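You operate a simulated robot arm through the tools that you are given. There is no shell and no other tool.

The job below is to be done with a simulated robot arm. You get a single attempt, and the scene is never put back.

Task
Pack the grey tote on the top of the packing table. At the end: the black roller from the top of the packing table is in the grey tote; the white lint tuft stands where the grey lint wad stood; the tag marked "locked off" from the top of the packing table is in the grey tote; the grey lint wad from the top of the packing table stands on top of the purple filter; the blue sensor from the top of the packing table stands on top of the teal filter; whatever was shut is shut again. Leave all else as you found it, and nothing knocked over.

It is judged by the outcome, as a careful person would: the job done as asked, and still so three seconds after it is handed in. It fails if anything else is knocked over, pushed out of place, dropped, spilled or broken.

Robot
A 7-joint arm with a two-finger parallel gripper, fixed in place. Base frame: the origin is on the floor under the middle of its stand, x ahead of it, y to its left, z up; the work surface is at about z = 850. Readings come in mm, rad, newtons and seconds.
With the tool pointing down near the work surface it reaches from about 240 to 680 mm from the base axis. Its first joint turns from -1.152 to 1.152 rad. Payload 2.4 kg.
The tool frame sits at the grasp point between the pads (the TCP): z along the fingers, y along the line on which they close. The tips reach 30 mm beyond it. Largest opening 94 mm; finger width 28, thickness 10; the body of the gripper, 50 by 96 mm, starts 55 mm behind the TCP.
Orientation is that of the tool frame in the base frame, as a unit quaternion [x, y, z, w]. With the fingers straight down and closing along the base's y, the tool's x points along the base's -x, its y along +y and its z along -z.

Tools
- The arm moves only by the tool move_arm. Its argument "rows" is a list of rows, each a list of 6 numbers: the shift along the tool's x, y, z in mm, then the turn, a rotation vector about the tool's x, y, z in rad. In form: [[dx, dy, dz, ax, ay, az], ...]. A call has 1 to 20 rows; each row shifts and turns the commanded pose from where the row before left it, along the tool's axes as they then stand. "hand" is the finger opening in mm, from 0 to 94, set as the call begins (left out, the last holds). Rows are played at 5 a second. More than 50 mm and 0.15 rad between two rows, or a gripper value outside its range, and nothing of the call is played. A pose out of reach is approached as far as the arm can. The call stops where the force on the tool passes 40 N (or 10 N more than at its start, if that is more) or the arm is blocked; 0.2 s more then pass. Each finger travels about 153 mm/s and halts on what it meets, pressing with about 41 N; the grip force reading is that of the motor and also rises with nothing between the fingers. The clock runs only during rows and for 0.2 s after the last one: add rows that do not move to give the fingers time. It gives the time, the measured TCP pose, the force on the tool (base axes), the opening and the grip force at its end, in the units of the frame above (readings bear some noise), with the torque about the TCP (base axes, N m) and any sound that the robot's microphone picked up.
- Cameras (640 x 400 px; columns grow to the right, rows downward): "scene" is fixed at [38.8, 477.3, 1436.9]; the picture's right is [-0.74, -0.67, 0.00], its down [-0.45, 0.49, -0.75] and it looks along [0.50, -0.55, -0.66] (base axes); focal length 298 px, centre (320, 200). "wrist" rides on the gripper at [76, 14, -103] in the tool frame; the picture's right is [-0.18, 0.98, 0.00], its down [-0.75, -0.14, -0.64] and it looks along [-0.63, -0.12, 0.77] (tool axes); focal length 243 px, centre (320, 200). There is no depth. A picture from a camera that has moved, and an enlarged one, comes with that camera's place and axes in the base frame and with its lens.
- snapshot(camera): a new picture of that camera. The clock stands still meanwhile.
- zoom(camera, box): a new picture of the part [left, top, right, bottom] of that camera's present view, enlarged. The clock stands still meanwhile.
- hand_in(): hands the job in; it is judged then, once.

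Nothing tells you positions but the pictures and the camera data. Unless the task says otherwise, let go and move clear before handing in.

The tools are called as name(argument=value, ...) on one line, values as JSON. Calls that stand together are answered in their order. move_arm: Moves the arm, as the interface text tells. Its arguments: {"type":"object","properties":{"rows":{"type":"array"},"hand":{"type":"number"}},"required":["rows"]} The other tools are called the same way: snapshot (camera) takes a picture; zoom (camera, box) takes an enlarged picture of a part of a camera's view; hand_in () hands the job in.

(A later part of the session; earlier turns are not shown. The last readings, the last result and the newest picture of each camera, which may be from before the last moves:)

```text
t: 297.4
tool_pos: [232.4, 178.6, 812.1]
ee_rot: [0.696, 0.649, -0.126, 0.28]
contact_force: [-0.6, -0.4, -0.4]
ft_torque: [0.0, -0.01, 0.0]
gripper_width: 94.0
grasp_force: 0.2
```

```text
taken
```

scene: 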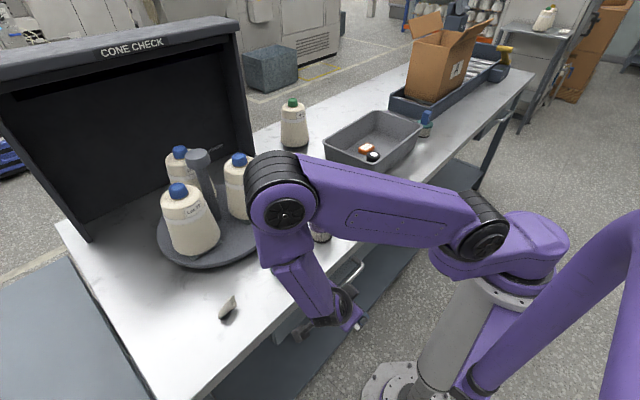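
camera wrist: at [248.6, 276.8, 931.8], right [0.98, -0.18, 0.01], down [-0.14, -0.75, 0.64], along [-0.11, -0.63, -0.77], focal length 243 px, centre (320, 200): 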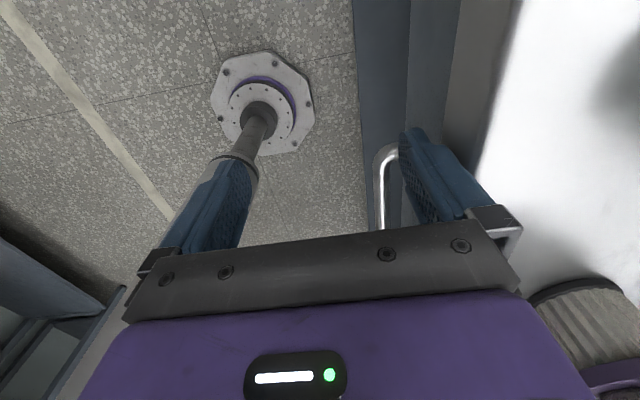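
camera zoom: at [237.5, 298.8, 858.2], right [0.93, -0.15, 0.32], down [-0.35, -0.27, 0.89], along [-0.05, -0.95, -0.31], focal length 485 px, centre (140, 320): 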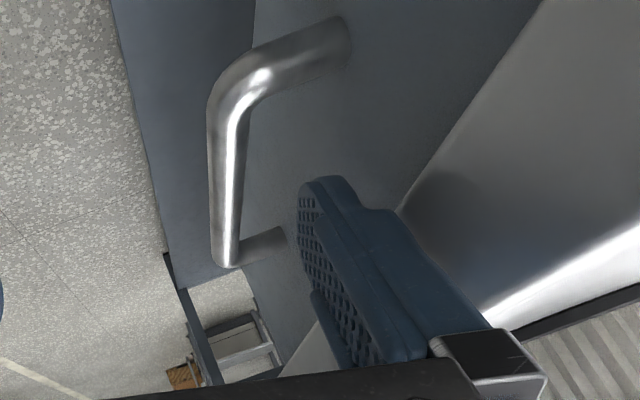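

Same picture as before: the finger is lined up behind the bar. I'll go in along the tool axis in stages.

move_arm(rows=[[0, 0, 15, 0, 0, 0], [0, 0, 15, 0, 0, 0], [0, 0, 10, 0, 0, 0], [0, 0, 0, 0, 0, 0]])

zoom(camera="wrist", box=[290, 40, 530, 240])

```text
t: 298.4
tool_pos: [241.5, 157.0, 779.5]
ee_rot: [0.696, 0.649, -0.124, 0.28]
contact_force: [0.3, 0.3, 0.2]
ft_torque: [0.03, -0.01, -0.01]
gripper_width: 94.1
grasp_force: 0.0
```

```text
2.00 times, centred on (410, 140) of wrist
camera zoom: at [245.6, 277.1, 824.8], right [0.93, -0.15, 0.32], down [-0.35, -0.27, 0.89], along [-0.05, -0.95, -0.31], focal length 485 px, centre (140, 320)
```

zoom: 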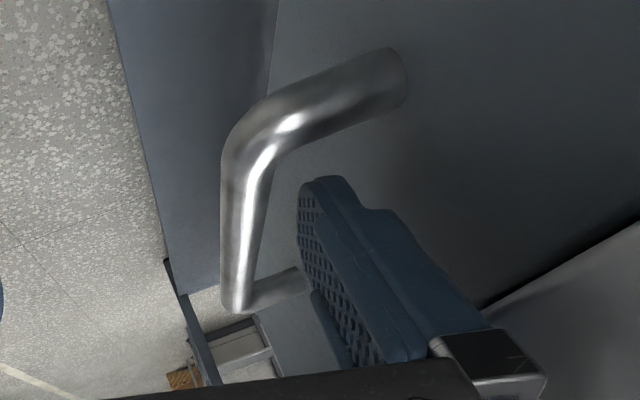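

The finger is going in behind the bar. I'll go 18 mm deeper and then close in small increments so the drawer is drawn out gently this time.

move_arm(rows=[[0, 0, 10, 0, 0, 0], [0, 0, 8, 0, 0, 0], [0, 0, 0, 0, 0, 0]])

move_arm(rows=[[0, 0, 0, 0, 0, 0]], hand=80)

move_arm(rows=[[0, 0, 0, 0, 0, 0]], hand=68)

move_arm(rows=[[0, 0, 0, 0, 0, 0]], hand=56)

move_arm(rows=[[0, 0, 0, 0, 0, 0]], hand=44)

move_arm(rows=[[0, 0, 0, 0, 0, 0]], hand=32)

move_arm(rows=[[0, 0, 0, 0, 0, 0]], hand=22)

move_arm(rows=[[0, 0, 0, 0, 0, 0], [0, 0, 0, 0, 0, 0]], hand=8)

snapshot(camera="scene")

```text
t: 299.2
tool_pos: [244.4, 145.8, 766.6]
ee_rot: [0.696, 0.65, -0.123, 0.28]
contact_force: [0.2, 0.7, -1.0]
ft_torque: [0.0, -0.04, -0.01]
gripper_width: 94.1
grasp_force: 0.1
```

```text
t: 299.6
tool_pos: [243.8, 146.6, 766.1]
ee_rot: [0.696, 0.649, -0.125, 0.28]
contact_force: [1.9, -0.2, 0.3]
ft_torque: [-0.03, -0.02, 0.02]
gripper_width: 81.2
grasp_force: 1.4
```

```text
t: 300.1
tool_pos: [243.8, 145.2, 766.0]
ee_rot: [0.697, 0.649, -0.126, 0.28]
contact_force: [-0.3, -0.2, -0.4]
ft_torque: [-0.04, 0.0, -0.01]
gripper_width: 68.1
grasp_force: 0.0
```

```text
t: 300.4
tool_pos: [243.9, 146.3, 765.9]
ee_rot: [0.696, 0.649, -0.125, 0.28]
contact_force: [0.0, -0.3, 0.8]
ft_torque: [-0.01, 0.0, 0.03]
gripper_width: 56.1
grasp_force: 0.1
```

```text
t: 300.9
tool_pos: [245.1, 146.5, 765.0]
ee_rot: [0.696, 0.649, -0.125, 0.28]
contact_force: [-0.4, 0.3, 0.2]
ft_torque: [-0.03, 0.02, 0.0]
gripper_width: 44.0
grasp_force: 0.0
```

```text
t: 301.2
tool_pos: [243.5, 146.3, 766.2]
ee_rot: [0.696, 0.65, -0.125, 0.28]
contact_force: [0.6, -0.2, -0.2]
ft_torque: [-0.03, 0.01, 0.0]
gripper_width: 32.2
grasp_force: 0.0
```

```text
t: 301.6
tool_pos: [244.2, 147.1, 766.9]
ee_rot: [0.696, 0.649, -0.124, 0.279]
contact_force: [0.1, 0.7, 0.5]
ft_torque: [0.03, 0.0, -0.01]
gripper_width: 22.2
grasp_force: 0.2
```

```text
t: 302.2
tool_pos: [243.6, 146.0, 766.2]
ee_rot: [0.696, 0.649, -0.124, 0.281]
contact_force: [1.3, 1.4, 17.8]
ft_torque: [0.12, -0.96, 0.78]
gripper_width: 17.9
grasp_force: 8.5
```

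```text
taken
```

scene: 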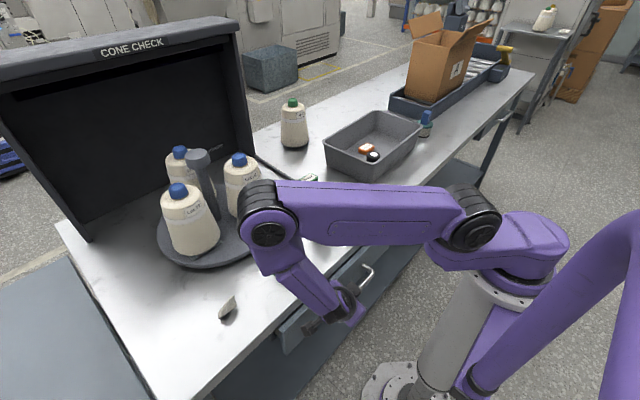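

The drawer came out gently about 40 mm. I'll finish the grip and pull another 20 mm.

move_arm(rows=[[0, 0, 0, 0, 0, 0], [0, 0, 0, 0, 0, 0]], hand=6)

move_arm(rows=[[-1.3, -9.7, -1.9, 0, 0, 0], [-1.3, -9.7, -1.9, 0, 0, 0], [0, 0, 0, 0, 0, 0]])

snapshot(camera="scene")

```text
t: 302.9
tool_pos: [244.3, 146.4, 767.0]
ee_rot: [0.696, 0.649, -0.124, 0.28]
contact_force: [0.2, 2.0, 23.7]
ft_torque: [0.28, -1.09, 0.69]
gripper_width: 17.9
grasp_force: 10.7
```

```text
t: 303.6
tool_pos: [224.1, 145.0, 766.3]
ee_rot: [0.696, 0.65, -0.124, 0.28]
contact_force: [0.9, 7.8, 12.3]
ft_torque: [0.1, -1.02, 0.82]
gripper_width: 18.2
grasp_force: 10.7
```

```text
taken
```

scene: 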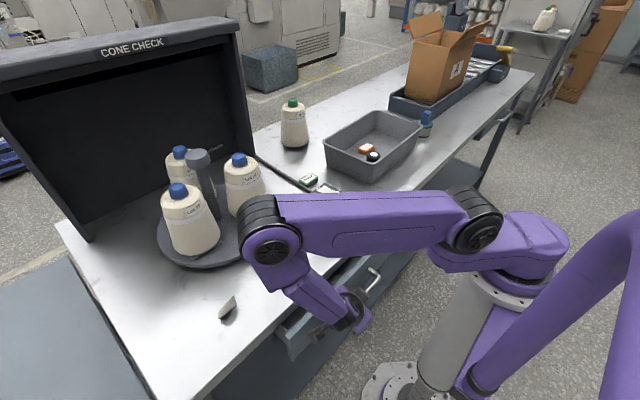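

Now I'll release and back out along the tool axis, then level up as before.

move_arm(rows=[[0, 0, 0, 0, 0, 0], [0, 0, 0, 0, 0, 0]], hand=27)

move_arm(rows=[[0, 0, -12, 0, 0, 0], [0, 0, -15, 0, 0, 0], [0, 0, -20, 0, 0, 0], [0, 0, -20, 0, 0, 0], [0, 0, -20, 0, 0, 0], [0, 0, -20, 0, 0, 0], [0, 0, -20, 0, 0, 0], [0, 0, 0, 0.0964, 0, -0.0628], [0, 0, 0, 0.0964, 0, -0.0628], [0, 0, 0, 0, 0.1, 0], [0, 0, 0, 0, 0.1, 0], [0, 0, 0, 0, 0.1, 0], [0, 0, 0, 0, 0.1, 0], [0, 0, 0, 0, 0.1, 0], [0, 0, 0, 0, 0.07, 0], [0, 0, 0, 0, 0, 0]])

snapshot(camera="scene")

```text
t: 304.2
tool_pos: [224.7, 145.2, 766.4]
ee_rot: [0.696, 0.649, -0.125, 0.28]
contact_force: [-0.3, 0.1, -0.1]
ft_torque: [0.03, -0.04, 0.02]
gripper_width: 26.9
grasp_force: 0.0
```

```text
t: 307.6
tool_pos: [219.7, 229.7, 863.7]
ee_rot: [0.707, 0.705, -0.03, 0.039]
contact_force: [-0.2, 0.1, 1.0]
ft_torque: [-0.01, -0.02, 0.03]
gripper_width: 26.9
grasp_force: 0.1
out of reach, approached as far as the arm can: row 13, 14, 15
```

```text
taken
```

scene: 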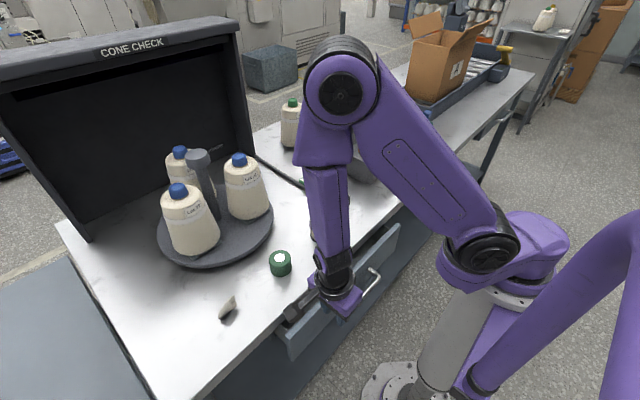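

The posture is upright again and the drawer is ~55 mm open. I'll add the inward tilt that improved reach, lower in front of the panel and slide over the handle.

move_arm(rows=[[0, 0, 0, 0.063, 0, 0], [0, 0, 0, 0.063, 0, 0], [1.4, 1.6, 14.1, 0, 0, 0], [1.4, 1.6, 14.1, 0, 0, 0], [1.4, 1.6, 14.1, 0, 0, 0], [1.4, 1.6, 14.1, 0, 0, 0], [0, 0, 0, 0, 0, 0]], hand=32)

snapshot(camera="wrist")

```text
t: 309.2
tool_pos: [220.8, 228.4, 807.4]
ee_rot: [0.707, 0.703, -0.076, -0.006]
contact_force: [0.3, 0.2, 0.7]
ft_torque: [-0.02, -0.01, 0.02]
gripper_width: 32.0
grasp_force: 0.1
out of reach, approached as far as the arm can: row 2, 5
```

```text
taken
camera wrist: at [246.7, 313.9, 900.1], right [0.98, -0.2, -0.09], down [-0.07, -0.69, 0.72], along [-0.21, -0.7, -0.68], focal length 243 px, centre (320, 200)
```

wrist: 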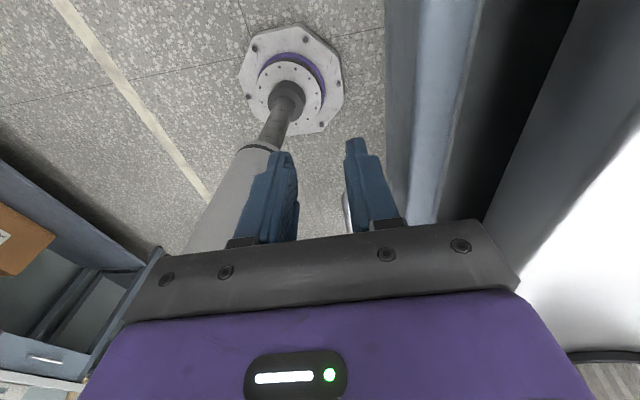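

In position in front of the panel. I'll slide over the bar and check alignment.

move_arm(rows=[[-16.4, 1.5, 1.6, 0, 0, 0], [-16.4, 1.5, 1.6, 0, 0, 0], [-16.4, 1.5, 1.6, 0, 0, 0], [-16.4, 1.5, 1.6, 0, 0, 0], [-16.4, 1.5, 1.6, 0, 0, 0], [0, 0, 0, 0, 0, 0]])

zoom(camera="wrist", box=[220, 100, 420, 240])

```text
t: 310.6
tool_pos: [226.2, 145.8, 805.6]
ee_rot: [0.709, 0.701, -0.075, -0.006]
contact_force: [0.3, 0.1, -1.2]
ft_torque: [-0.02, -0.02, 0.02]
gripper_width: 32.0
grasp_force: 0.0
```

```text
2.86 times, centred on (320, 170) of wrist
camera zoom: at [252.2, 230.6, 898.7], right [0.98, -0.2, -0.09], down [-0.07, -0.69, 0.72], along [-0.21, -0.7, -0.68], focal length 693 px, centre (320, 286)
```

zoom: 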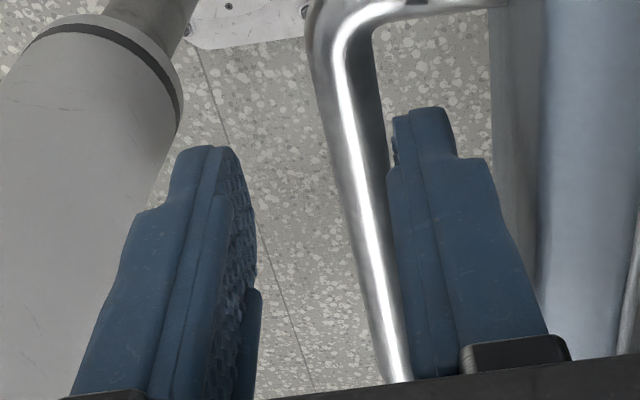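

The bar is a little close to the rear finger, so I'll shift 5 mm towards +x and then lower over it.

move_arm(rows=[[0, 5, 0, 0, 0, 0], [0.9, 1.0, 8.65, 0, 0, 0], [0.9, 1.0, 8.65, 0, 0, 0], [0.9, 1.0, 8.65, 0, 0, 0], [0.9, 1.0, 8.65, 0, 0, 0], [0, 0, 0, 0, 0, 0]])

zoom(camera="wrist", box=[220, 100, 420, 240])

```text
t: 312.1
tool_pos: [229.9, 147.8, 772.3]
ee_rot: [0.708, 0.702, -0.075, -0.005]
contact_force: [-1.0, -1.2, -0.1]
ft_torque: [0.01, -0.02, 0.0]
gripper_width: 31.3
grasp_force: 0.0
```

```text
2.86 times, centred on (320, 170) of wrist
camera zoom: at [256.1, 232.9, 864.0], right [0.98, -0.2, -0.09], down [-0.07, -0.69, 0.72], along [-0.21, -0.7, -0.68], focal length 693 px, centre (320, 286)
```

zoom: 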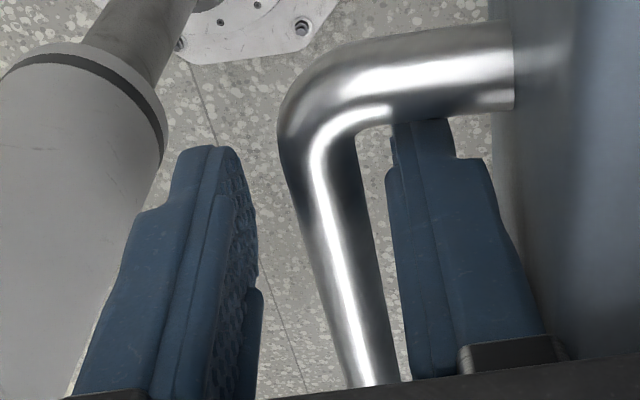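

The fingers straddle the bar. I'll close and pull the drawer out in small steps.

move_arm(rows=[[0, 0, 0, 0, 0, 0], [0, 0, 0, 0, 0, 0], [0, 0, 0, 0, 0, 0]], hand=6)

move_arm(rows=[[0, -7.94, 0.93, 0, 0, 0], [0, -7.94, 0.93, 0, 0, 0], [0, -7.94, 0.93, 0, 0, 0], [0, 0, 0, 0, 0, 0]])

snapshot(camera="scene")

```text
t: 312.9
tool_pos: [229.6, 146.4, 771.5]
ee_rot: [0.708, 0.702, -0.075, -0.006]
contact_force: [1.5, -6.4, -16.7]
ft_torque: [0.12, -0.27, 0.36]
gripper_width: 15.2
grasp_force: 44.7
```

```text
t: 313.9
tool_pos: [207.2, 146.2, 771.1]
ee_rot: [0.708, 0.702, -0.075, -0.006]
contact_force: [0.8, -9.4, 3.4]
ft_torque: [-0.17, -0.09, 0.5]
gripper_width: 15.2
grasp_force: 44.8
```

```text
taken
```

scene: 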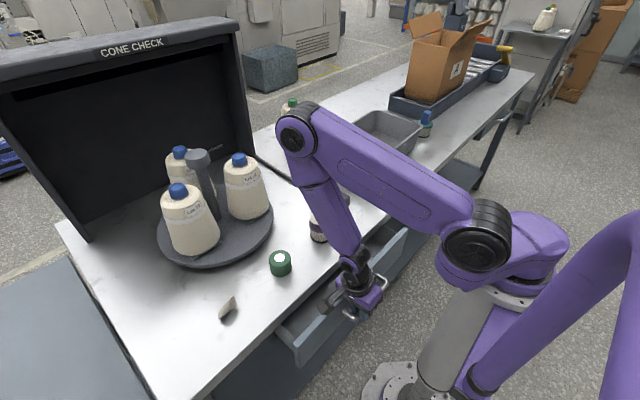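

Pulling works well with the elbow high. I'll continue the pull.

move_arm(rows=[[0, -7.94, 0.93, 0, 0, 0], [0, -7.94, 0.93, 0, 0, 0], [0, -7.94, 0.93, 0, 0, 0], [0, -7.94, 0.93, 0, 0, 0], [0, 0, 0, 0, 0, 0]])

snapshot(camera="scene")

```text
t: 315.1
tool_pos: [176.1, 147.8, 772.2]
ee_rot: [0.706, 0.704, -0.075, -0.006]
contact_force: [0.5, 14.6, 20.5]
ft_torque: [0.67, 0.01, 0.41]
gripper_width: 15.2
grasp_force: 44.7
```

```text
taken
```

scene: 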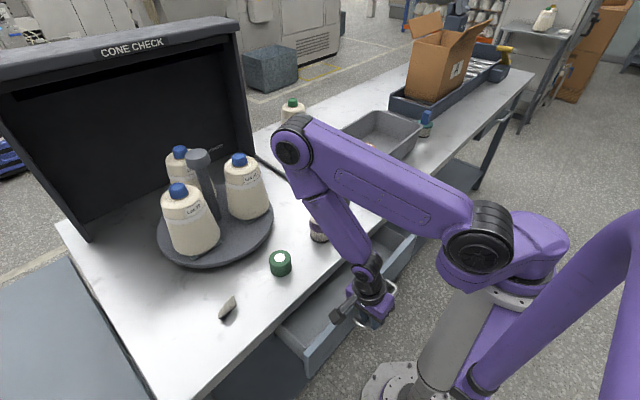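

About 108 mm out. Another 24 mm.

move_arm(rows=[[0, -7.94, 0.6, 0, 0, 0], [0, -7.94, 0.7, 0, 0, 0], [0, -7.94, 0.93, 0, 0, 0], [0, 0, 0, 0, 0, 0]])

snapshot(camera="scene")

```text
t: 315.4
tool_pos: [173.6, 147.1, 770.6]
ee_rot: [0.706, 0.704, -0.078, -0.008]
contact_force: [-1.6, -4.1, -6.3]
ft_torque: [-0.17, 0.02, 0.84]
gripper_width: 14.9
grasp_force: 45.1
out of reach, approached as far as the arm can: row 1
stopped in row 1: the force on the tool passed its limit at 50 N (the readings are from after the stop); the commanded pose is now the measured one
```

```text
taken
```

scene: 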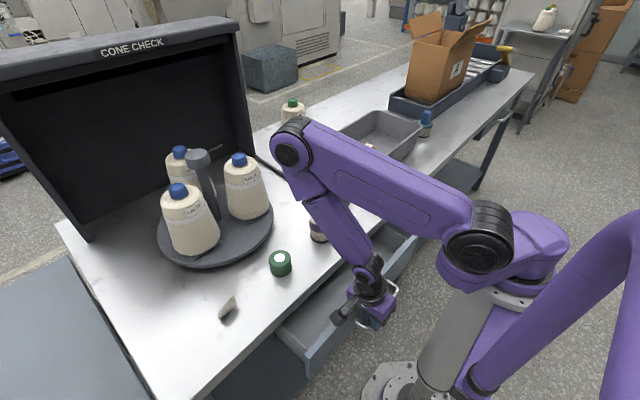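

That's the limit for this posture, with the drawer about 110 mm out. I'll release the bar, lift just above it and slide clear to the left.

move_arm(rows=[[0, 0, 0, 0, 0, 0], [0, 0, 0, 0, 0, 0]], hand=31)

move_arm(rows=[[1, 0, -8, 0, 0, 0], [1, 0, -8, 0, 0, 0], [1, 0, -8, 0, 0, 0], [1, 0, -6, 0, 0, 0], [18, -3, -3, 0, 0, 0], [18, -3, -3, 0, 0, 0], [18, -2, -4, 0, 0, 0], [18, 0, -5, 0, 0, 0], [18, 0, -8, 0, 0, 0], [18, 0, -12, 0, 0, 0], [15, 15, -30, 0, 0, 0], [15, 20, -30, 0, 0, 0], [15, 25, -30, 0, 0, 0], [0, 0, 0, 0, 0, 0]])

snapshot(camera="scene")

```text
t: 316.0
tool_pos: [174.1, 146.3, 770.4]
ee_rot: [0.706, 0.704, -0.078, -0.008]
contact_force: [0.8, -0.1, -0.1]
ft_torque: [-0.01, 0.02, -0.05]
gripper_width: 30.8
grasp_force: 0.0
```

```text
t: 316.7
tool_pos: [182.7, 151.5, 781.3]
ee_rot: [0.712, 0.698, -0.083, -0.008]
contact_force: [0.6, -6.3, 0.2]
ft_torque: [-0.17, -0.15, -0.07]
gripper_width: 31.6
grasp_force: 0.7
out of reach, approached as far as the arm can: row 1, 2, 3
stopped in row 3: the force on the tool passed its limit at 63 N (the readings are from after the stop); the commanded pose is now the measured one
```

```text
taken
```

scene: 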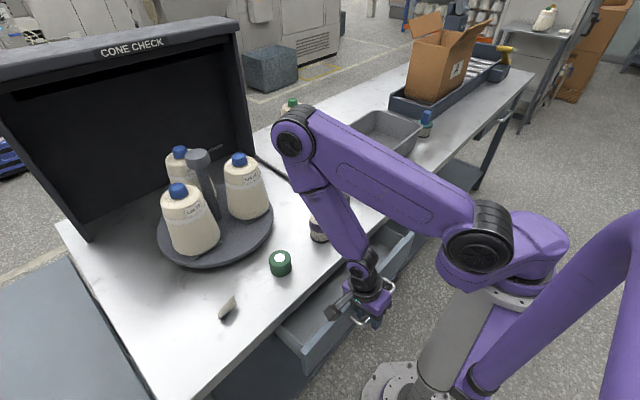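

The arm drifted sideways at its limit and a finger touched the handle leg. I'll come up while moving slightly outward so it stays within reach.

move_arm(rows=[[-3.4, 7.5, -4.6, 0, 0, 0], [-0.8, 5, -8.6, 0, 0, 0], [-0.8, 5, -8.6, 0, 0, 0], [0, 0, 0, 0, 0, 0]])

snapshot(camera="wrist")

```text
t: 317.7
tool_pos: [202.1, 147.9, 800.9]
ee_rot: [0.711, 0.698, -0.081, -0.008]
contact_force: [0.4, -0.4, -0.2]
ft_torque: [-0.01, 0.01, 0.0]
gripper_width: 31.1
grasp_force: 0.0
```

```text
taken
camera wrist: at [230.6, 233.6, 892.9], right [0.97, -0.21, -0.1], down [-0.07, -0.68, 0.73], along [-0.22, -0.7, -0.68], focal length 243 px, centre (320, 200)
```

wrist: 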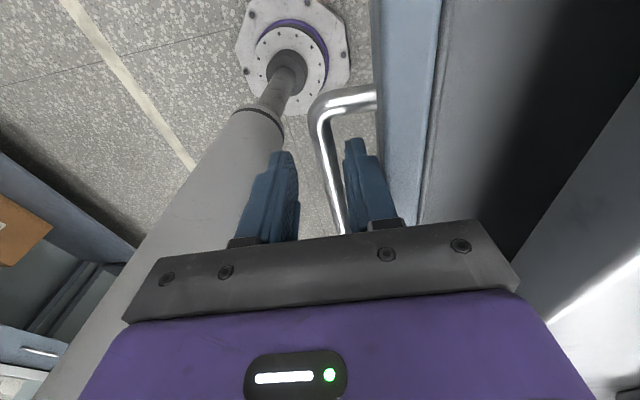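

Now clear above the bar. I'll slide left past the handle and rise.

move_arm(rows=[[18, 0, -4, 0, 0, 0], [18, 0, -4, 0, 0, 0], [18, 0, -4, 0, 0, 0], [18, 0, -5, 0, 0, 0], [18, 0, -8, 0, 0, 0], [18, 3, -14, 0, 0, 0], [15, 15, -30, 0, 0, 0], [10, 20, -30, 0, 0, 0], [10, 20, -30, 0, 0, 0], [0, 0, 0, 0, 0, 0]], hand=0)

snapshot(camera="wrist")

snapshot(camera="scene")

```text
t: 319.9
tool_pos: [279.0, 300.5, 905.5]
ee_rot: [0.711, 0.699, -0.082, -0.008]
contact_force: [0.7, 0.0, 0.0]
ft_torque: [0.0, 0.0, 0.0]
gripper_width: 0.1
grasp_force: 33.0
```

```text
taken
camera wrist: at [307.5, 385.9, 997.1], right [0.97, -0.21, -0.1], down [-0.07, -0.68, 0.73], along [-0.22, -0.7, -0.67], focal length 243 px, centre (320, 200)
```

wrist: 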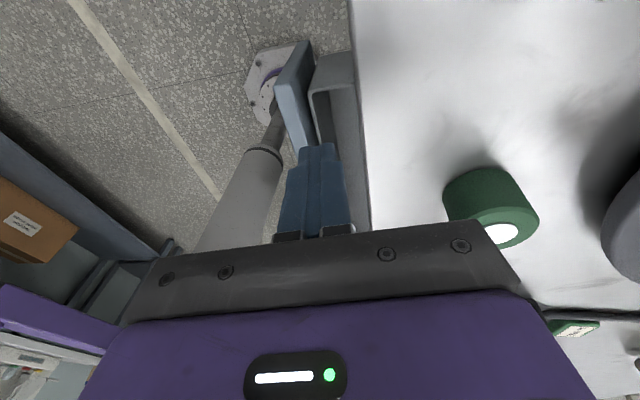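

```text
taken
```

scene: 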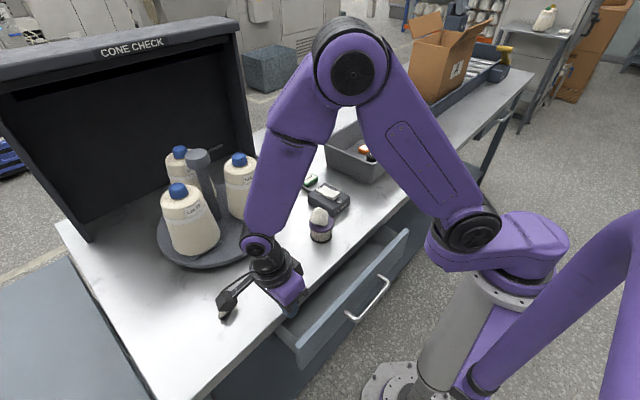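

The drawer is open again. I'll rise, level the tool and turn to yaw 0 to push it further from inside the tray.

move_arm(rows=[[0, 0, -30, -0.128, 0.1, 0], [0, 0, -20, 0, 0, 0], [0, 0, 0, 0, 0, -0.1428], [0, 0, 0, 0, 0, -0.1428], [0, 0, 0, 0, 0, -0.1428], [0, 0, 0, 0, 0, -0.1428], [0, 0, 0, 0, 0, -0.1428], [0, 0, 0, 0, 0, -0.1428], [0, 0, 0, 0, 0, -0.1428], [0, 0, 0, 0, 0, -0.1428], [0, 0, 0, 0, 0, -0.1428], [0, 0, 0, 0, 0, -0.1428], [0, 0, 0, 0, 0, -0.1428], [0, 0, 0, 0, 0, 0]])

snapshot(camera="wrist")

```text
refused: row 1 steps farther than a row can; nothing moved
```

```text
taken
camera wrist: at [307.5, 385.9, 997.1], right [0.97, -0.21, -0.1], down [-0.07, -0.68, 0.73], along [-0.22, -0.7, -0.67], focal length 243 px, centre (320, 200)
```

wrist: 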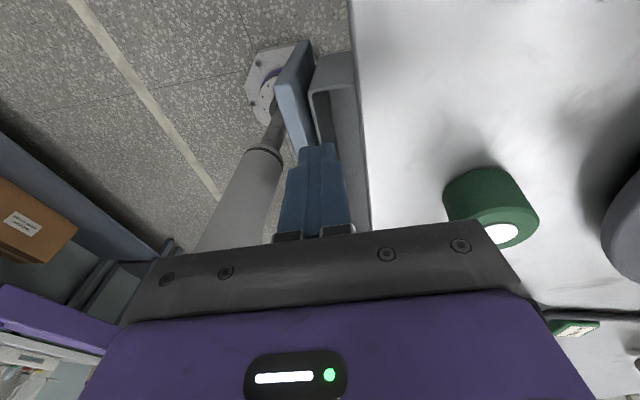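

The combined turn was slightly over 0.15 rad, so nothing moved. I'll split it.

move_arm(rows=[[0, 0, -30, -0.128, 0, 0], [0, 0, -20, 0, 0.1, 0], [0, 0, 0, 0, 0, -0.1428], [0, 0, 0, 0, 0, -0.1428], [0, 0, 0, 0, 0, -0.1428], [0, 0, 0, 0, 0, -0.1428], [0, 0, 0, 0, 0, -0.1428], [0, 0, 0, 0, 0, -0.1428], [0, 0, 0, 0, 0, -0.1428], [0, 0, 0, 0, 0, -0.1428], [0, 0, 0, 0, 0, -0.1428], [0, 0, 0, 0, 0, -0.1428], [0, 0, 0, 0, 0, -0.1428], [0, 0, 0, 0, 0, 0]])

snapshot(camera="wrist")

```text
t: 322.9
tool_pos: [282.2, 307.1, 956.4]
ee_rot: [0.005, 1.0, -0.003, 0.001]
contact_force: [-0.6, 0.3, -0.1]
ft_torque: [0.01, -0.02, 0.01]
gripper_width: 0.2
grasp_force: 32.7
```

```text
taken
camera wrist: at [205.9, 322.7, 1058.7], right [0.19, 0.98, -0.01], down [0.75, -0.15, 0.64], along [0.63, -0.13, -0.77], focal length 243 px, centre (320, 200)
```

wrist: 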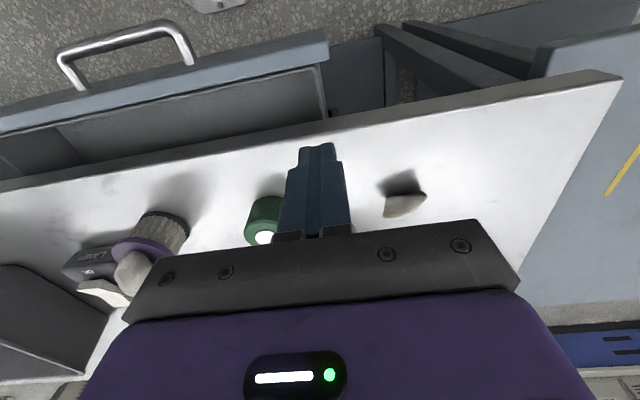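

The tray wall is now at x≈262, leaving a 40 mm opening. I'll go in at (281.5, 265) with the closed fingers.

move_arm(rows=[[0, -42, 0, 0, 0, 0], [0, 0, 40, 0, 0, 0], [0, 0, 30, 0, 0, 0], [0, 0, 15, 0, 0, 0], [0, 0, 0, 0, 0, 0]])

zoom(camera="wrist", box=[220, 60, 440, 240])

```text
t: 324.1
tool_pos: [281.7, 263.2, 870.5]
ee_rot: [0.005, 1.0, -0.003, 0.001]
contact_force: [0.4, 0.7, 0.3]
ft_torque: [-0.02, -0.01, -0.01]
gripper_width: 0.1
grasp_force: 32.9
```

```text
2.22 times, centred on (330, 150) of wrist
camera zoom: at [205.8, 279.0, 973.4], right [0.2, 0.98, -0.01], down [0.75, -0.15, 0.64], along [0.63, -0.13, -0.77], focal length 539 px, centre (298, 311)
```

zoom: 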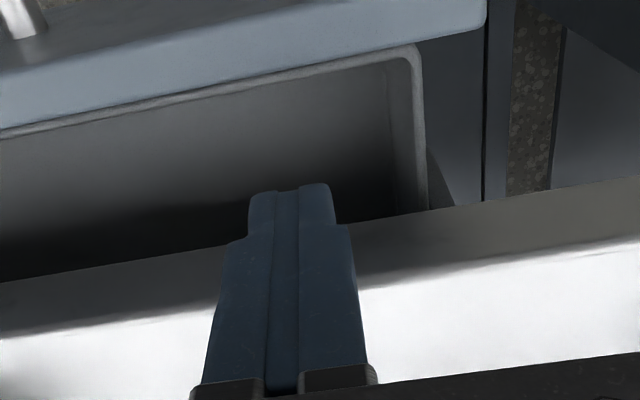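

Aligned inside the opening. I'll descend to z≈803, which keeps the hand just above the tabletop.

move_arm(rows=[[1, 0, 14, 0, 0, 0], [1, 0, 14, 0, 0, 0], [0, 0, 14, 0, 0, 0], [0, 0, 13, 0, 0, 0], [0, 0, 11, 0, 0, 0], [0, 0, 0, 0, 0, 0]])

move_arm(rows=[[9, 0, 0, 0, 0, 0], [9, 0, 0, 0, 0, 0], [9, 0, 0, 0, 0, 0], [9, 0, 0, 0, 0, 0], [9, 0, 0, 0, 0, 0], [9, 0, 0, 0, 0, 0], [9, 0, 0, 0, 0, 0], [9, 0, 0, 0, 0, 0], [0, 0, 0, 0, 0, 0]])

snapshot(camera="scene")

```text
t: 325.5
tool_pos: [280.5, 263.1, 804.0]
ee_rot: [0.006, 1.0, -0.003, 0.0]
contact_force: [0.0, 0.3, 0.6]
ft_torque: [0.0, -0.01, 0.0]
gripper_width: 0.0
grasp_force: 32.6
```

```text
t: 327.5
tool_pos: [206.6, 264.9, 804.9]
ee_rot: [0.006, 1.0, -0.003, 0.001]
contact_force: [-0.4, 0.4, -0.6]
ft_torque: [0.03, 0.02, 0.02]
gripper_width: 0.1
grasp_force: 33.2
```

```text
taken
```

scene: 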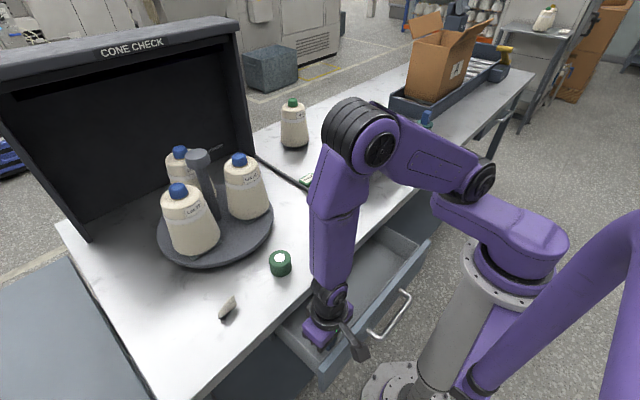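

The drawer is out about 147 mm. I notice a hint of something near the fingers in the tray, so I'll zoom in.

zoom(camera="scene", box=[270, 240, 430, 390])

snapshot(camera="wrist")

```text
2.67 times, centred on (350, 315) of scene
camera zoom: at [38.8, 477.3, 1436.9], right [-0.74, -0.67, 0.0], down [-0.45, 0.49, -0.75], along [0.5, -0.55, -0.66], focal length 794 px, centre (240, -107)
```

zoom: 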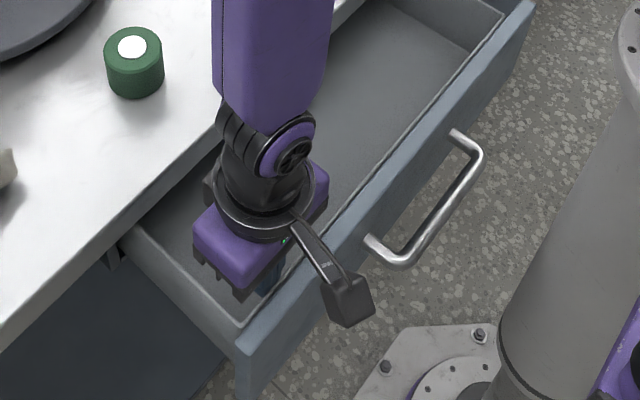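

```text
taken
camera wrist: at [132.3, 280.5, 907.4], right [0.2, 0.98, -0.01], down [0.75, -0.15, 0.64], along [0.63, -0.13, -0.77], focal length 243 px, centre (320, 200)
```

wrist: 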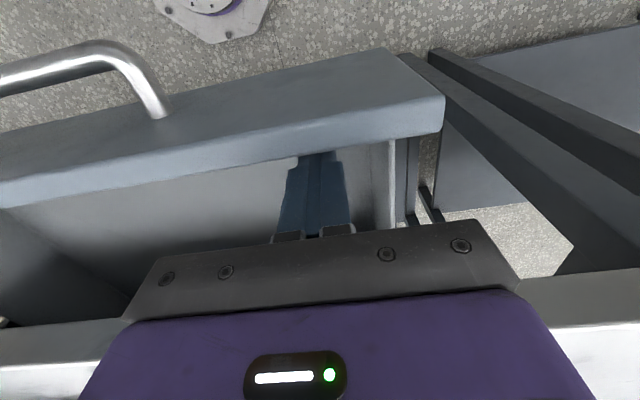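

That's only the gripper's light. I'll push the drawer further, a bit beyond last time.

move_arm(rows=[[9, 0, 0, 0, 0, 0], [9, 0, 0, 0, 0, 0], [9, 0, 0, 0, 0, 0], [9, 0, 0, 0, 0, 0], [8, 0, 0, 0, 0, 0], [7, 0, 0, 0, 0, 0], [0, 0, 0, 0, 0, 0]])

move_arm(rows=[[-8, 0, 0, 0, 0, 0], [-8, 0, -8, 0, 0, 0], [-4, 0, -16, 0, 0, 0], [-4, 0, -20, 0, 0, 0], [-6, 5, -25, 0, 0, 0], [-10, 15, -25, 0, 0, 0], [-20, 20, -25, 0, 0, 0], [-20, 25, -20, 0, 0, 0], [-15, 35, 0, 0, 0, 0], [0, 25, 0, 0, 0, 0], [0, 0, 0, 0, 0, 0]])

snapshot(camera="scene")

snapshot(camera="wrist")

```text
t: 329.1
tool_pos: [157.3, 265.9, 807.1]
ee_rot: [0.006, 1.0, -0.002, 0.002]
contact_force: [0.5, 0.0, 0.3]
ft_torque: [0.02, 0.0, 0.0]
gripper_width: 0.0
grasp_force: 32.5
```

```text
t: 331.5
tool_pos: [252.1, 392.4, 946.9]
ee_rot: [0.007, 1.0, -0.003, 0.0]
contact_force: [0.1, 0.4, -0.2]
ft_torque: [-0.03, -0.02, -0.01]
gripper_width: 0.0
grasp_force: 33.1
```

```text
taken
```

scene: 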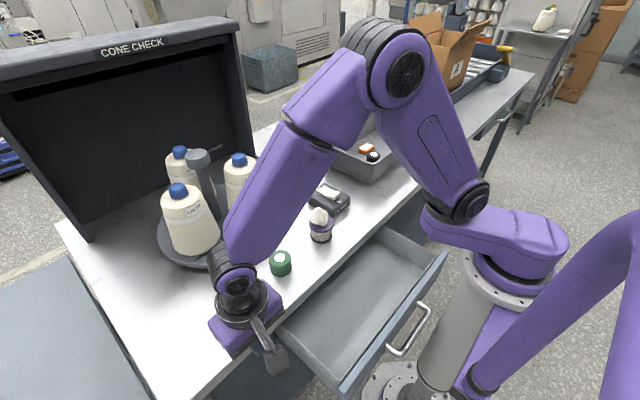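

```text
taken
camera wrist: at [177.2, 408.0, 1049.3], right [0.2, 0.98, -0.01], down [0.75, -0.15, 0.64], along [0.63, -0.13, -0.77], focal length 243 px, centre (320, 200)
```

wrist: 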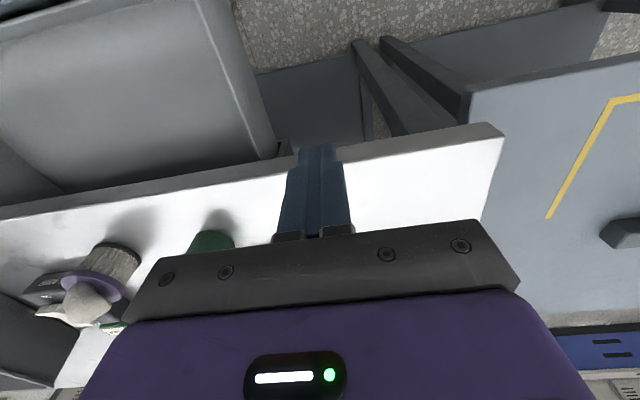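

The drawer is open about 197 mm. I'll now look at the former blind spot from its left end, with the camera turned a bit towards +x. I'll rotate first and then descend in front of the table edge.

move_arm(rows=[[12, 0, 0, 0, 0, -0.14], [12, 0, 0, 0, 0, -0.14], [0, 0, 0, 0, 0, -0.14], [0, 0, 30, 0, 0, 0], [0, 0, 30, 0, 0, 0], [0, 0, 30, 0, 0, 0], [0, 0, 30, 0, 0, 0], [0, 0, 25, 0, 0, 0], [0, 0, 20, 0, 0, 0], [0, 0, 15, 0, 0, 0], [0, 0, 0, 0, 0, 0]])

snapshot(camera="wrist")

zoom(camera="wrist", box=[0, 180, 180, 400])

```text
t: 333.9
tool_pos: [229.0, 387.2, 761.5]
ee_rot: [-0.202, 0.979, -0.003, 0.0]
contact_force: [-0.5, 0.2, 0.9]
ft_torque: [0.01, 0.0, 0.03]
gripper_width: 0.0
grasp_force: 33.5
```

```text
taken
camera wrist: at [153.9, 369.9, 863.9], right [-0.22, 0.98, -0.01], down [0.75, 0.17, 0.64], along [0.63, 0.14, -0.77], focal length 243 px, centre (320, 200)
```

wrist: 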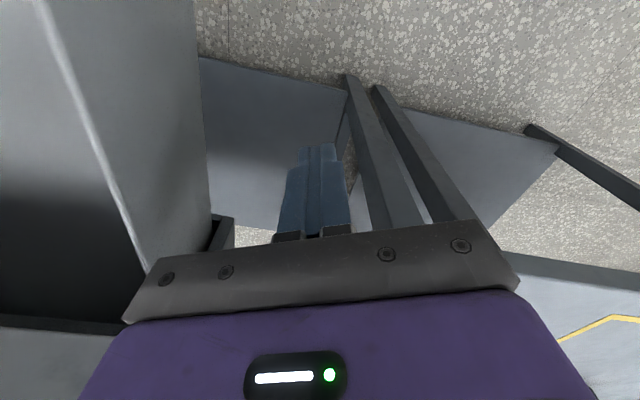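

```text
1.82 times, centred on (90, 290) of wrist
camera zoom: at [153.9, 369.9, 863.9], right [-0.22, 0.98, -0.01], down [0.75, 0.17, 0.64], along [0.63, 0.14, -0.77], focal length 441 px, centre (738, 36)
```

zoom: 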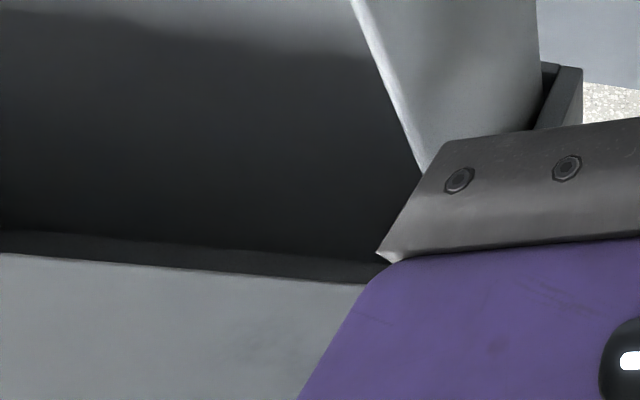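

The left wall hides the strip right next to it from here. I'll rise and move over the tray so the camera looks straight in past the left wall.

move_arm(rows=[[0, 0, -30, 0, 0, 0], [0, 0, -30, 0, 0, 0], [0, 0, -22, 0, 0, 0], [-12, -27, 0, 0, 0, 0], [-12, -27, 0, 0, 0, 0], [-12, -27, 0, 0, 0, 0], [0, 0, 0, 0, 0, 0]])

snapshot(camera="wrist")

zoom(camera="wrist", box=[60, 80, 300, 260])

```text
t: 335.3
tool_pos: [280.0, 341.4, 844.2]
ee_rot: [-0.215, 0.977, -0.003, -0.002]
contact_force: [-5.5, 2.1, 1.3]
ft_torque: [-0.04, -0.03, 0.0]
gripper_width: 0.0
grasp_force: 32.7
stopped in row 6: the force on the tool passed its limit at 64 N (the readings are from after the stop); the commanded pose is now the measured one
```

```text
taken
camera wrist: at [205.7, 322.9, 947.8], right [-0.25, 0.97, -0.01], down [0.74, 0.19, 0.64], along [0.62, 0.15, -0.77], focal length 243 px, centre (320, 200)
```

wrist: 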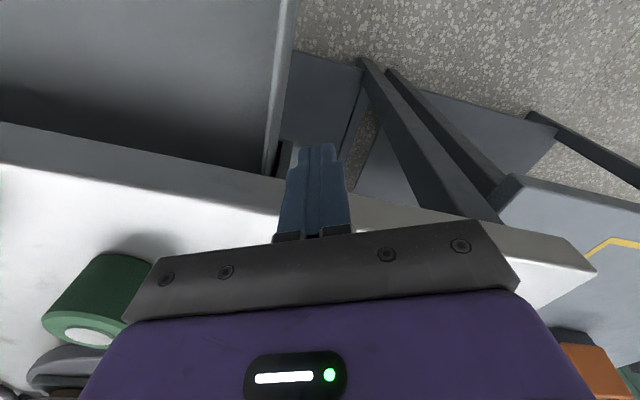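

```text
2.22 times, centred on (180, 170) of wrist
camera zoom: at [205.7, 322.9, 947.8], right [-0.25, 0.97, -0.01], down [0.74, 0.19, 0.64], along [0.62, 0.15, -0.77], focal length 539 px, centre (631, 267)
```

zoom: 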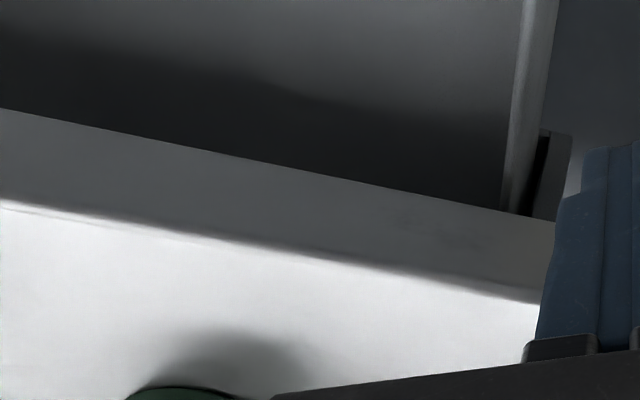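

I got one sign wrong in the turned frame and the finger touched the slab's front edge. I'll back straight off towards −x and then move along −y correctly.

move_arm(rows=[[9, 4, 0, 0, 0, 0], [18, 8, 0, 0, 0, 0], [18, 8, 0, 0, 0, 0], [0, 0, 0, 0, 0, 0]])

snapshot(camera="scene")

```text
t: 336.3
tool_pos: [231.0, 341.1, 845.8]
ee_rot: [-0.214, 0.977, -0.003, -0.001]
contact_force: [0.0, 0.1, 1.1]
ft_torque: [-0.02, -0.03, -0.01]
gripper_width: 0.2
grasp_force: 33.3
```

```text
taken
```

scene: 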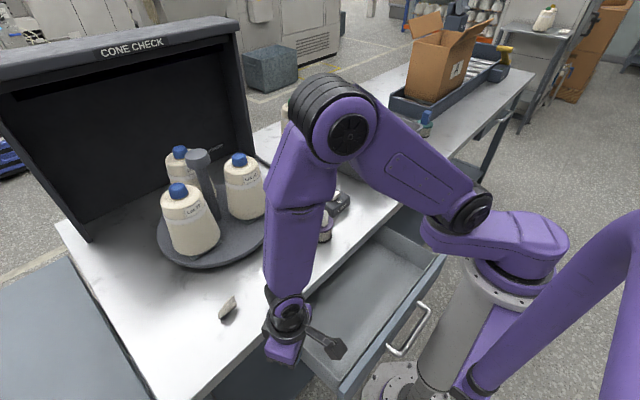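

All objects are still in place. Now the correct sideways move over the tray.

move_arm(rows=[[8.8, -19.1, 0, 0, 0, 0], [8.8, -19.1, 0, 0, 0, 0], [0, 0, 0, 0, 0, 0]])

snapshot(camera="wrist")

zoom(camera="wrist", box=[60, 100, 300, 260])

```text
t: 337.1
tool_pos: [231.4, 298.3, 846.4]
ee_rot: [-0.214, 0.977, -0.003, -0.001]
contact_force: [-0.5, -0.6, 0.7]
ft_torque: [-0.02, -0.02, 0.02]
gripper_width: 0.0
grasp_force: 32.8
```

```text
taken
camera wrist: at [155.5, 280.0, 948.5], right [-0.24, 0.97, -0.01], down [0.74, 0.19, 0.64], along [0.62, 0.15, -0.77], focal length 243 px, centre (320, 200)
```

wrist: 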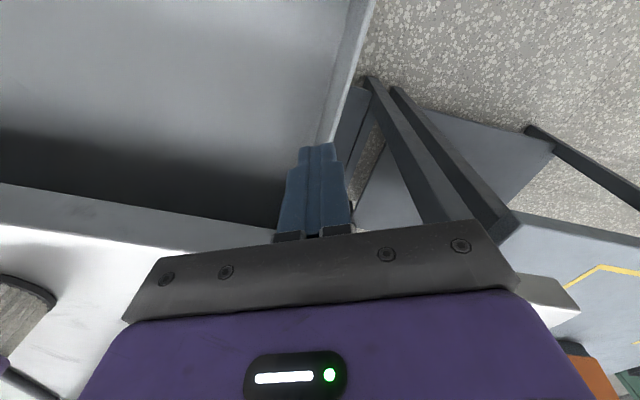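

```text
2.50 times, centred on (180, 180) of wrist
camera zoom: at [155.5, 280.0, 948.5], right [-0.24, 0.97, -0.01], down [0.74, 0.19, 0.64], along [0.62, 0.15, -0.77], focal length 606 px, centre (670, 250)
```

zoom: 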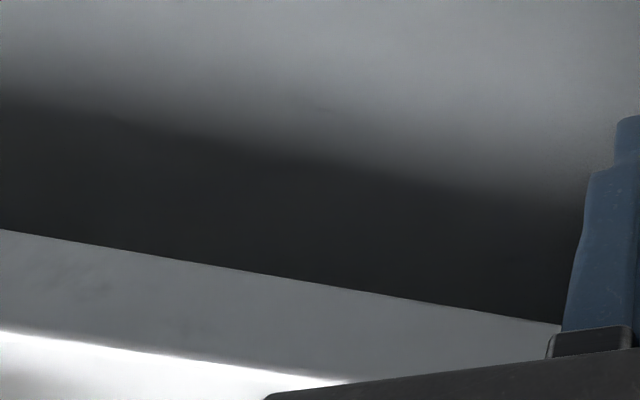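

The former blind spot is visible now and it's empty up to the finger's own shadow. I'll open the hand to see the last strip along the left wall between the fingers.

move_arm(rows=[[0, 0, -4, 0, 0, 0], [0, 0, 0, 0, 0, 0], [0, 0, 0, 0, 0, 0]], hand=94)

snapshot(camera="wrist")

zoom(camera="wrist", box=[200, 100, 420, 250])

```text
t: 337.9
tool_pos: [231.1, 296.5, 849.3]
ee_rot: [-0.214, 0.977, -0.003, -0.001]
contact_force: [0.4, -0.2, 0.2]
ft_torque: [0.01, 0.0, -0.01]
gripper_width: 94.0
grasp_force: 0.0
```

```text
taken
camera wrist: at [155.7, 278.6, 952.4], right [-0.24, 0.97, -0.01], down [0.74, 0.19, 0.64], along [0.62, 0.15, -0.77], focal length 243 px, centre (320, 200)
```

wrist: 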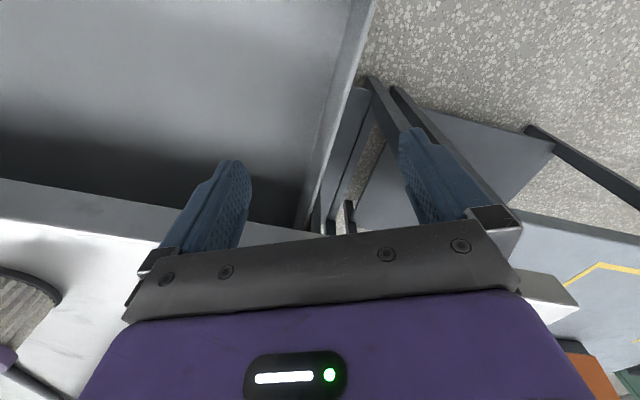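

```text
2.67 times, centred on (310, 175) of wrist
camera zoom: at [155.7, 278.6, 952.4], right [-0.24, 0.97, -0.01], down [0.74, 0.19, 0.64], along [0.62, 0.15, -0.77], focal length 647 px, centre (347, 267)
```

zoom: 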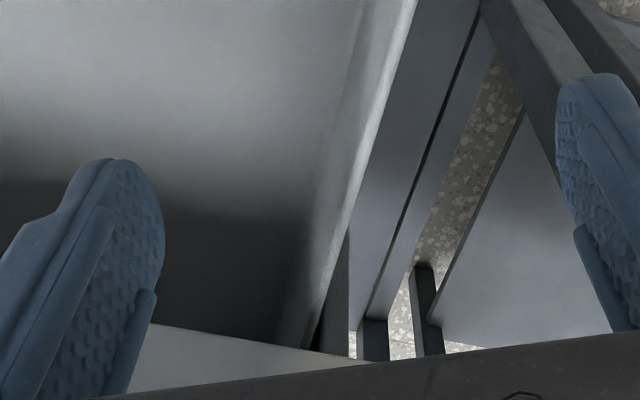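

The strip along the left wall is empty too, so the drawer truly holds nothing and the tuft must be the lobed piece I already moved. I'll close the drawer again the same way as before: first close the hand, turn back to yaw 0 and go to the front side of the panel's left end.

move_arm(rows=[[0, 0, -12, 0, 0, 0], [0, 0, -10, 0, 0, 0.14], [0, 0, 0, 0, 0, 0.14], [0, 0, 0, 0, 0, 0.14], [0, 0, 0, 0, 0, 0], [25, 4, 0, 0, 0, 0], [25, 4, 0, 0, 0, 0], [25, 4, 0, 0, 0, 0], [25, 4, 0, 0, 0, 0], [19, 0, 6, 0, 0, 0], [19, 0, 6, 0, 0, 0], [0, 0, 0, 0, 0, 0]], hand=0)

snapshot(camera="wrist")

```text
t: 340.5
tool_pos: [92.8, 312.7, 858.8]
ee_rot: [-0.006, 1.0, -0.003, 0.001]
contact_force: [-0.3, -0.3, 0.1]
ft_torque: [-0.01, 0.03, 0.02]
gripper_width: 0.0
grasp_force: 33.4
```

```text
taken
camera wrist: at [16.4, 326.8, 962.7], right [0.17, 0.98, -0.01], down [0.76, -0.13, 0.64], along [0.63, -0.12, -0.77], focal length 243 px, centre (320, 200)
```

wrist: 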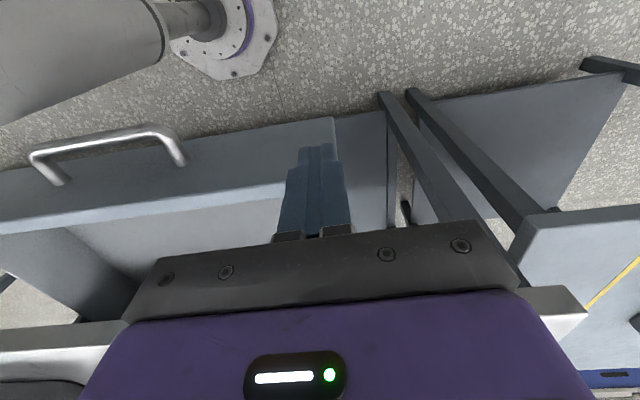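

Same view as before. I'll lower in front of the panel, slowly.

move_arm(rows=[[0, -6, 8, 0, 0, 0], [0, 0, 10, 0, 0, 0], [0, 0, 10, 0, 0, 0], [0, 0, 10, 0, 0, 0], [0, 0, 10, 0, 0, 0], [0, 0, 8, 0, 0, 0], [0, 0, 0, 0, 0, 0]])

snapshot(camera="wrist")

```text
t: 342.1
tool_pos: [93.4, 307.6, 802.8]
ee_rot: [-0.006, 1.0, -0.003, 0.0]
contact_force: [-0.6, -0.7, 0.4]
ft_torque: [0.0, 0.0, -0.02]
gripper_width: 0.0
grasp_force: 33.1
```

```text
taken
camera wrist: at [17.1, 321.3, 905.5], right [0.17, 0.98, -0.01], down [0.76, -0.13, 0.64], along [0.63, -0.12, -0.77], focal length 243 px, centre (320, 200)
```

wrist: 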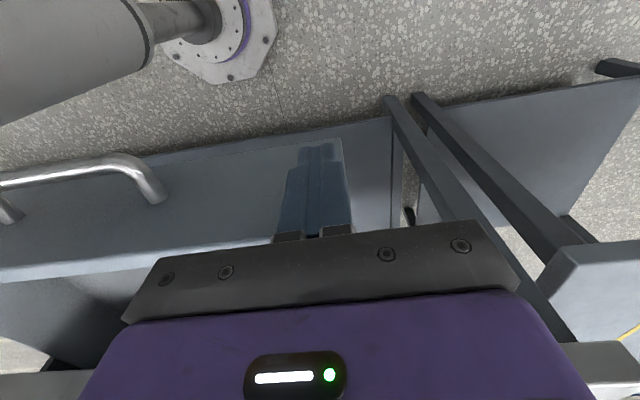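

Now in front of the panel. I'll push the drawer back in.

move_arm(rows=[[-10, 0, 0, 0, 0, 0], [-10, 0, 0, 0, 0, 0], [-10, 0, 0, 0, 0, 0], [-10, 0, 0, 0, 0, 0], [-10, 0, 0, 0, 0, 0], [-10, 0, 0, 0, 0, 0], [-10, 0, 0, 0, 0, 0], [-10, 0, 0, 0, 0, 0], [-10, 0, 0, 0, 0, 0], [-10, 0, 0, 0, 0, 0], [-10, 0, 0, 0, 0, 0], [-10, 0, 0, 0, 0, 0], [-10, 0, 0, 0, 0, 0], [-10, 0, 0, 0, 0, 0], [-10, 0, 0, 0, 0, 0], [-10, 0, 0, 0, 0, 0], [-10, 0, 0, 0, 0, 0], [-10, 0, 0, 0, 0, 0], [0, 0, 0, 0, 0, 0]])

snapshot(camera="scene")

```text
t: 346.1
tool_pos: [273.4, 308.1, 802.6]
ee_rot: [-0.006, 1.0, -0.001, -0.002]
contact_force: [0.5, -0.9, 0.0]
ft_torque: [0.0, 0.01, -0.04]
gripper_width: 0.2
grasp_force: 32.9
```

```text
taken
```

scene: 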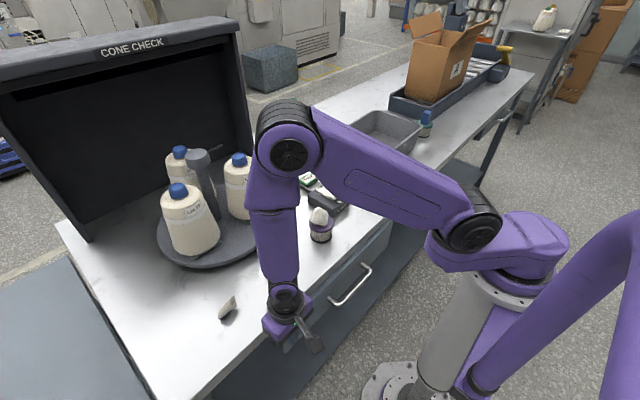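

Nearly shut. I'll repeat the tilted fingertip push for the last bit.

move_arm(rows=[[15, 0, 0, 0, 0, 0], [15, 0, 0, 0, 0, 0], [8, 0, -5, 0, 0, 0], [0, 0, 0, 0, -0.1, 0], [0, 0, 0, 0, -0.1, 0], [0, 0, 0, 0, -0.1, 0], [0, 0, 0, 0, -0.1, 0], [0, 0, 0, 0, 0, 0]])

move_arm(rows=[[-2.2, 0, 18, 0, 0, 0], [-9.2, 0, 3.9, 0, 0, 0], [-9.2, 0, 3.9, 0, 0, 0], [-7.4, 0, 3.1, 0, 0, 0], [-4.6, 0, 1.95, 0, 0, 0], [0, 0, 0, 0, 0, 0]])

```text
t: 347.9
tool_pos: [236.5, 307.7, 808.6]
ee_rot: [-0.006, 0.98, -0.001, 0.199]
contact_force: [-0.7, -0.8, 0.3]
ft_torque: [0.01, 0.03, 0.02]
gripper_width: 0.0
grasp_force: 33.1
```

```text
t: 349.3
tool_pos: [277.3, 306.9, 791.6]
ee_rot: [-0.006, 0.98, -0.001, 0.199]
contact_force: [-0.2, 0.8, -0.1]
ft_torque: [-0.01, 0.02, -0.01]
gripper_width: 0.0
grasp_force: 33.2
```

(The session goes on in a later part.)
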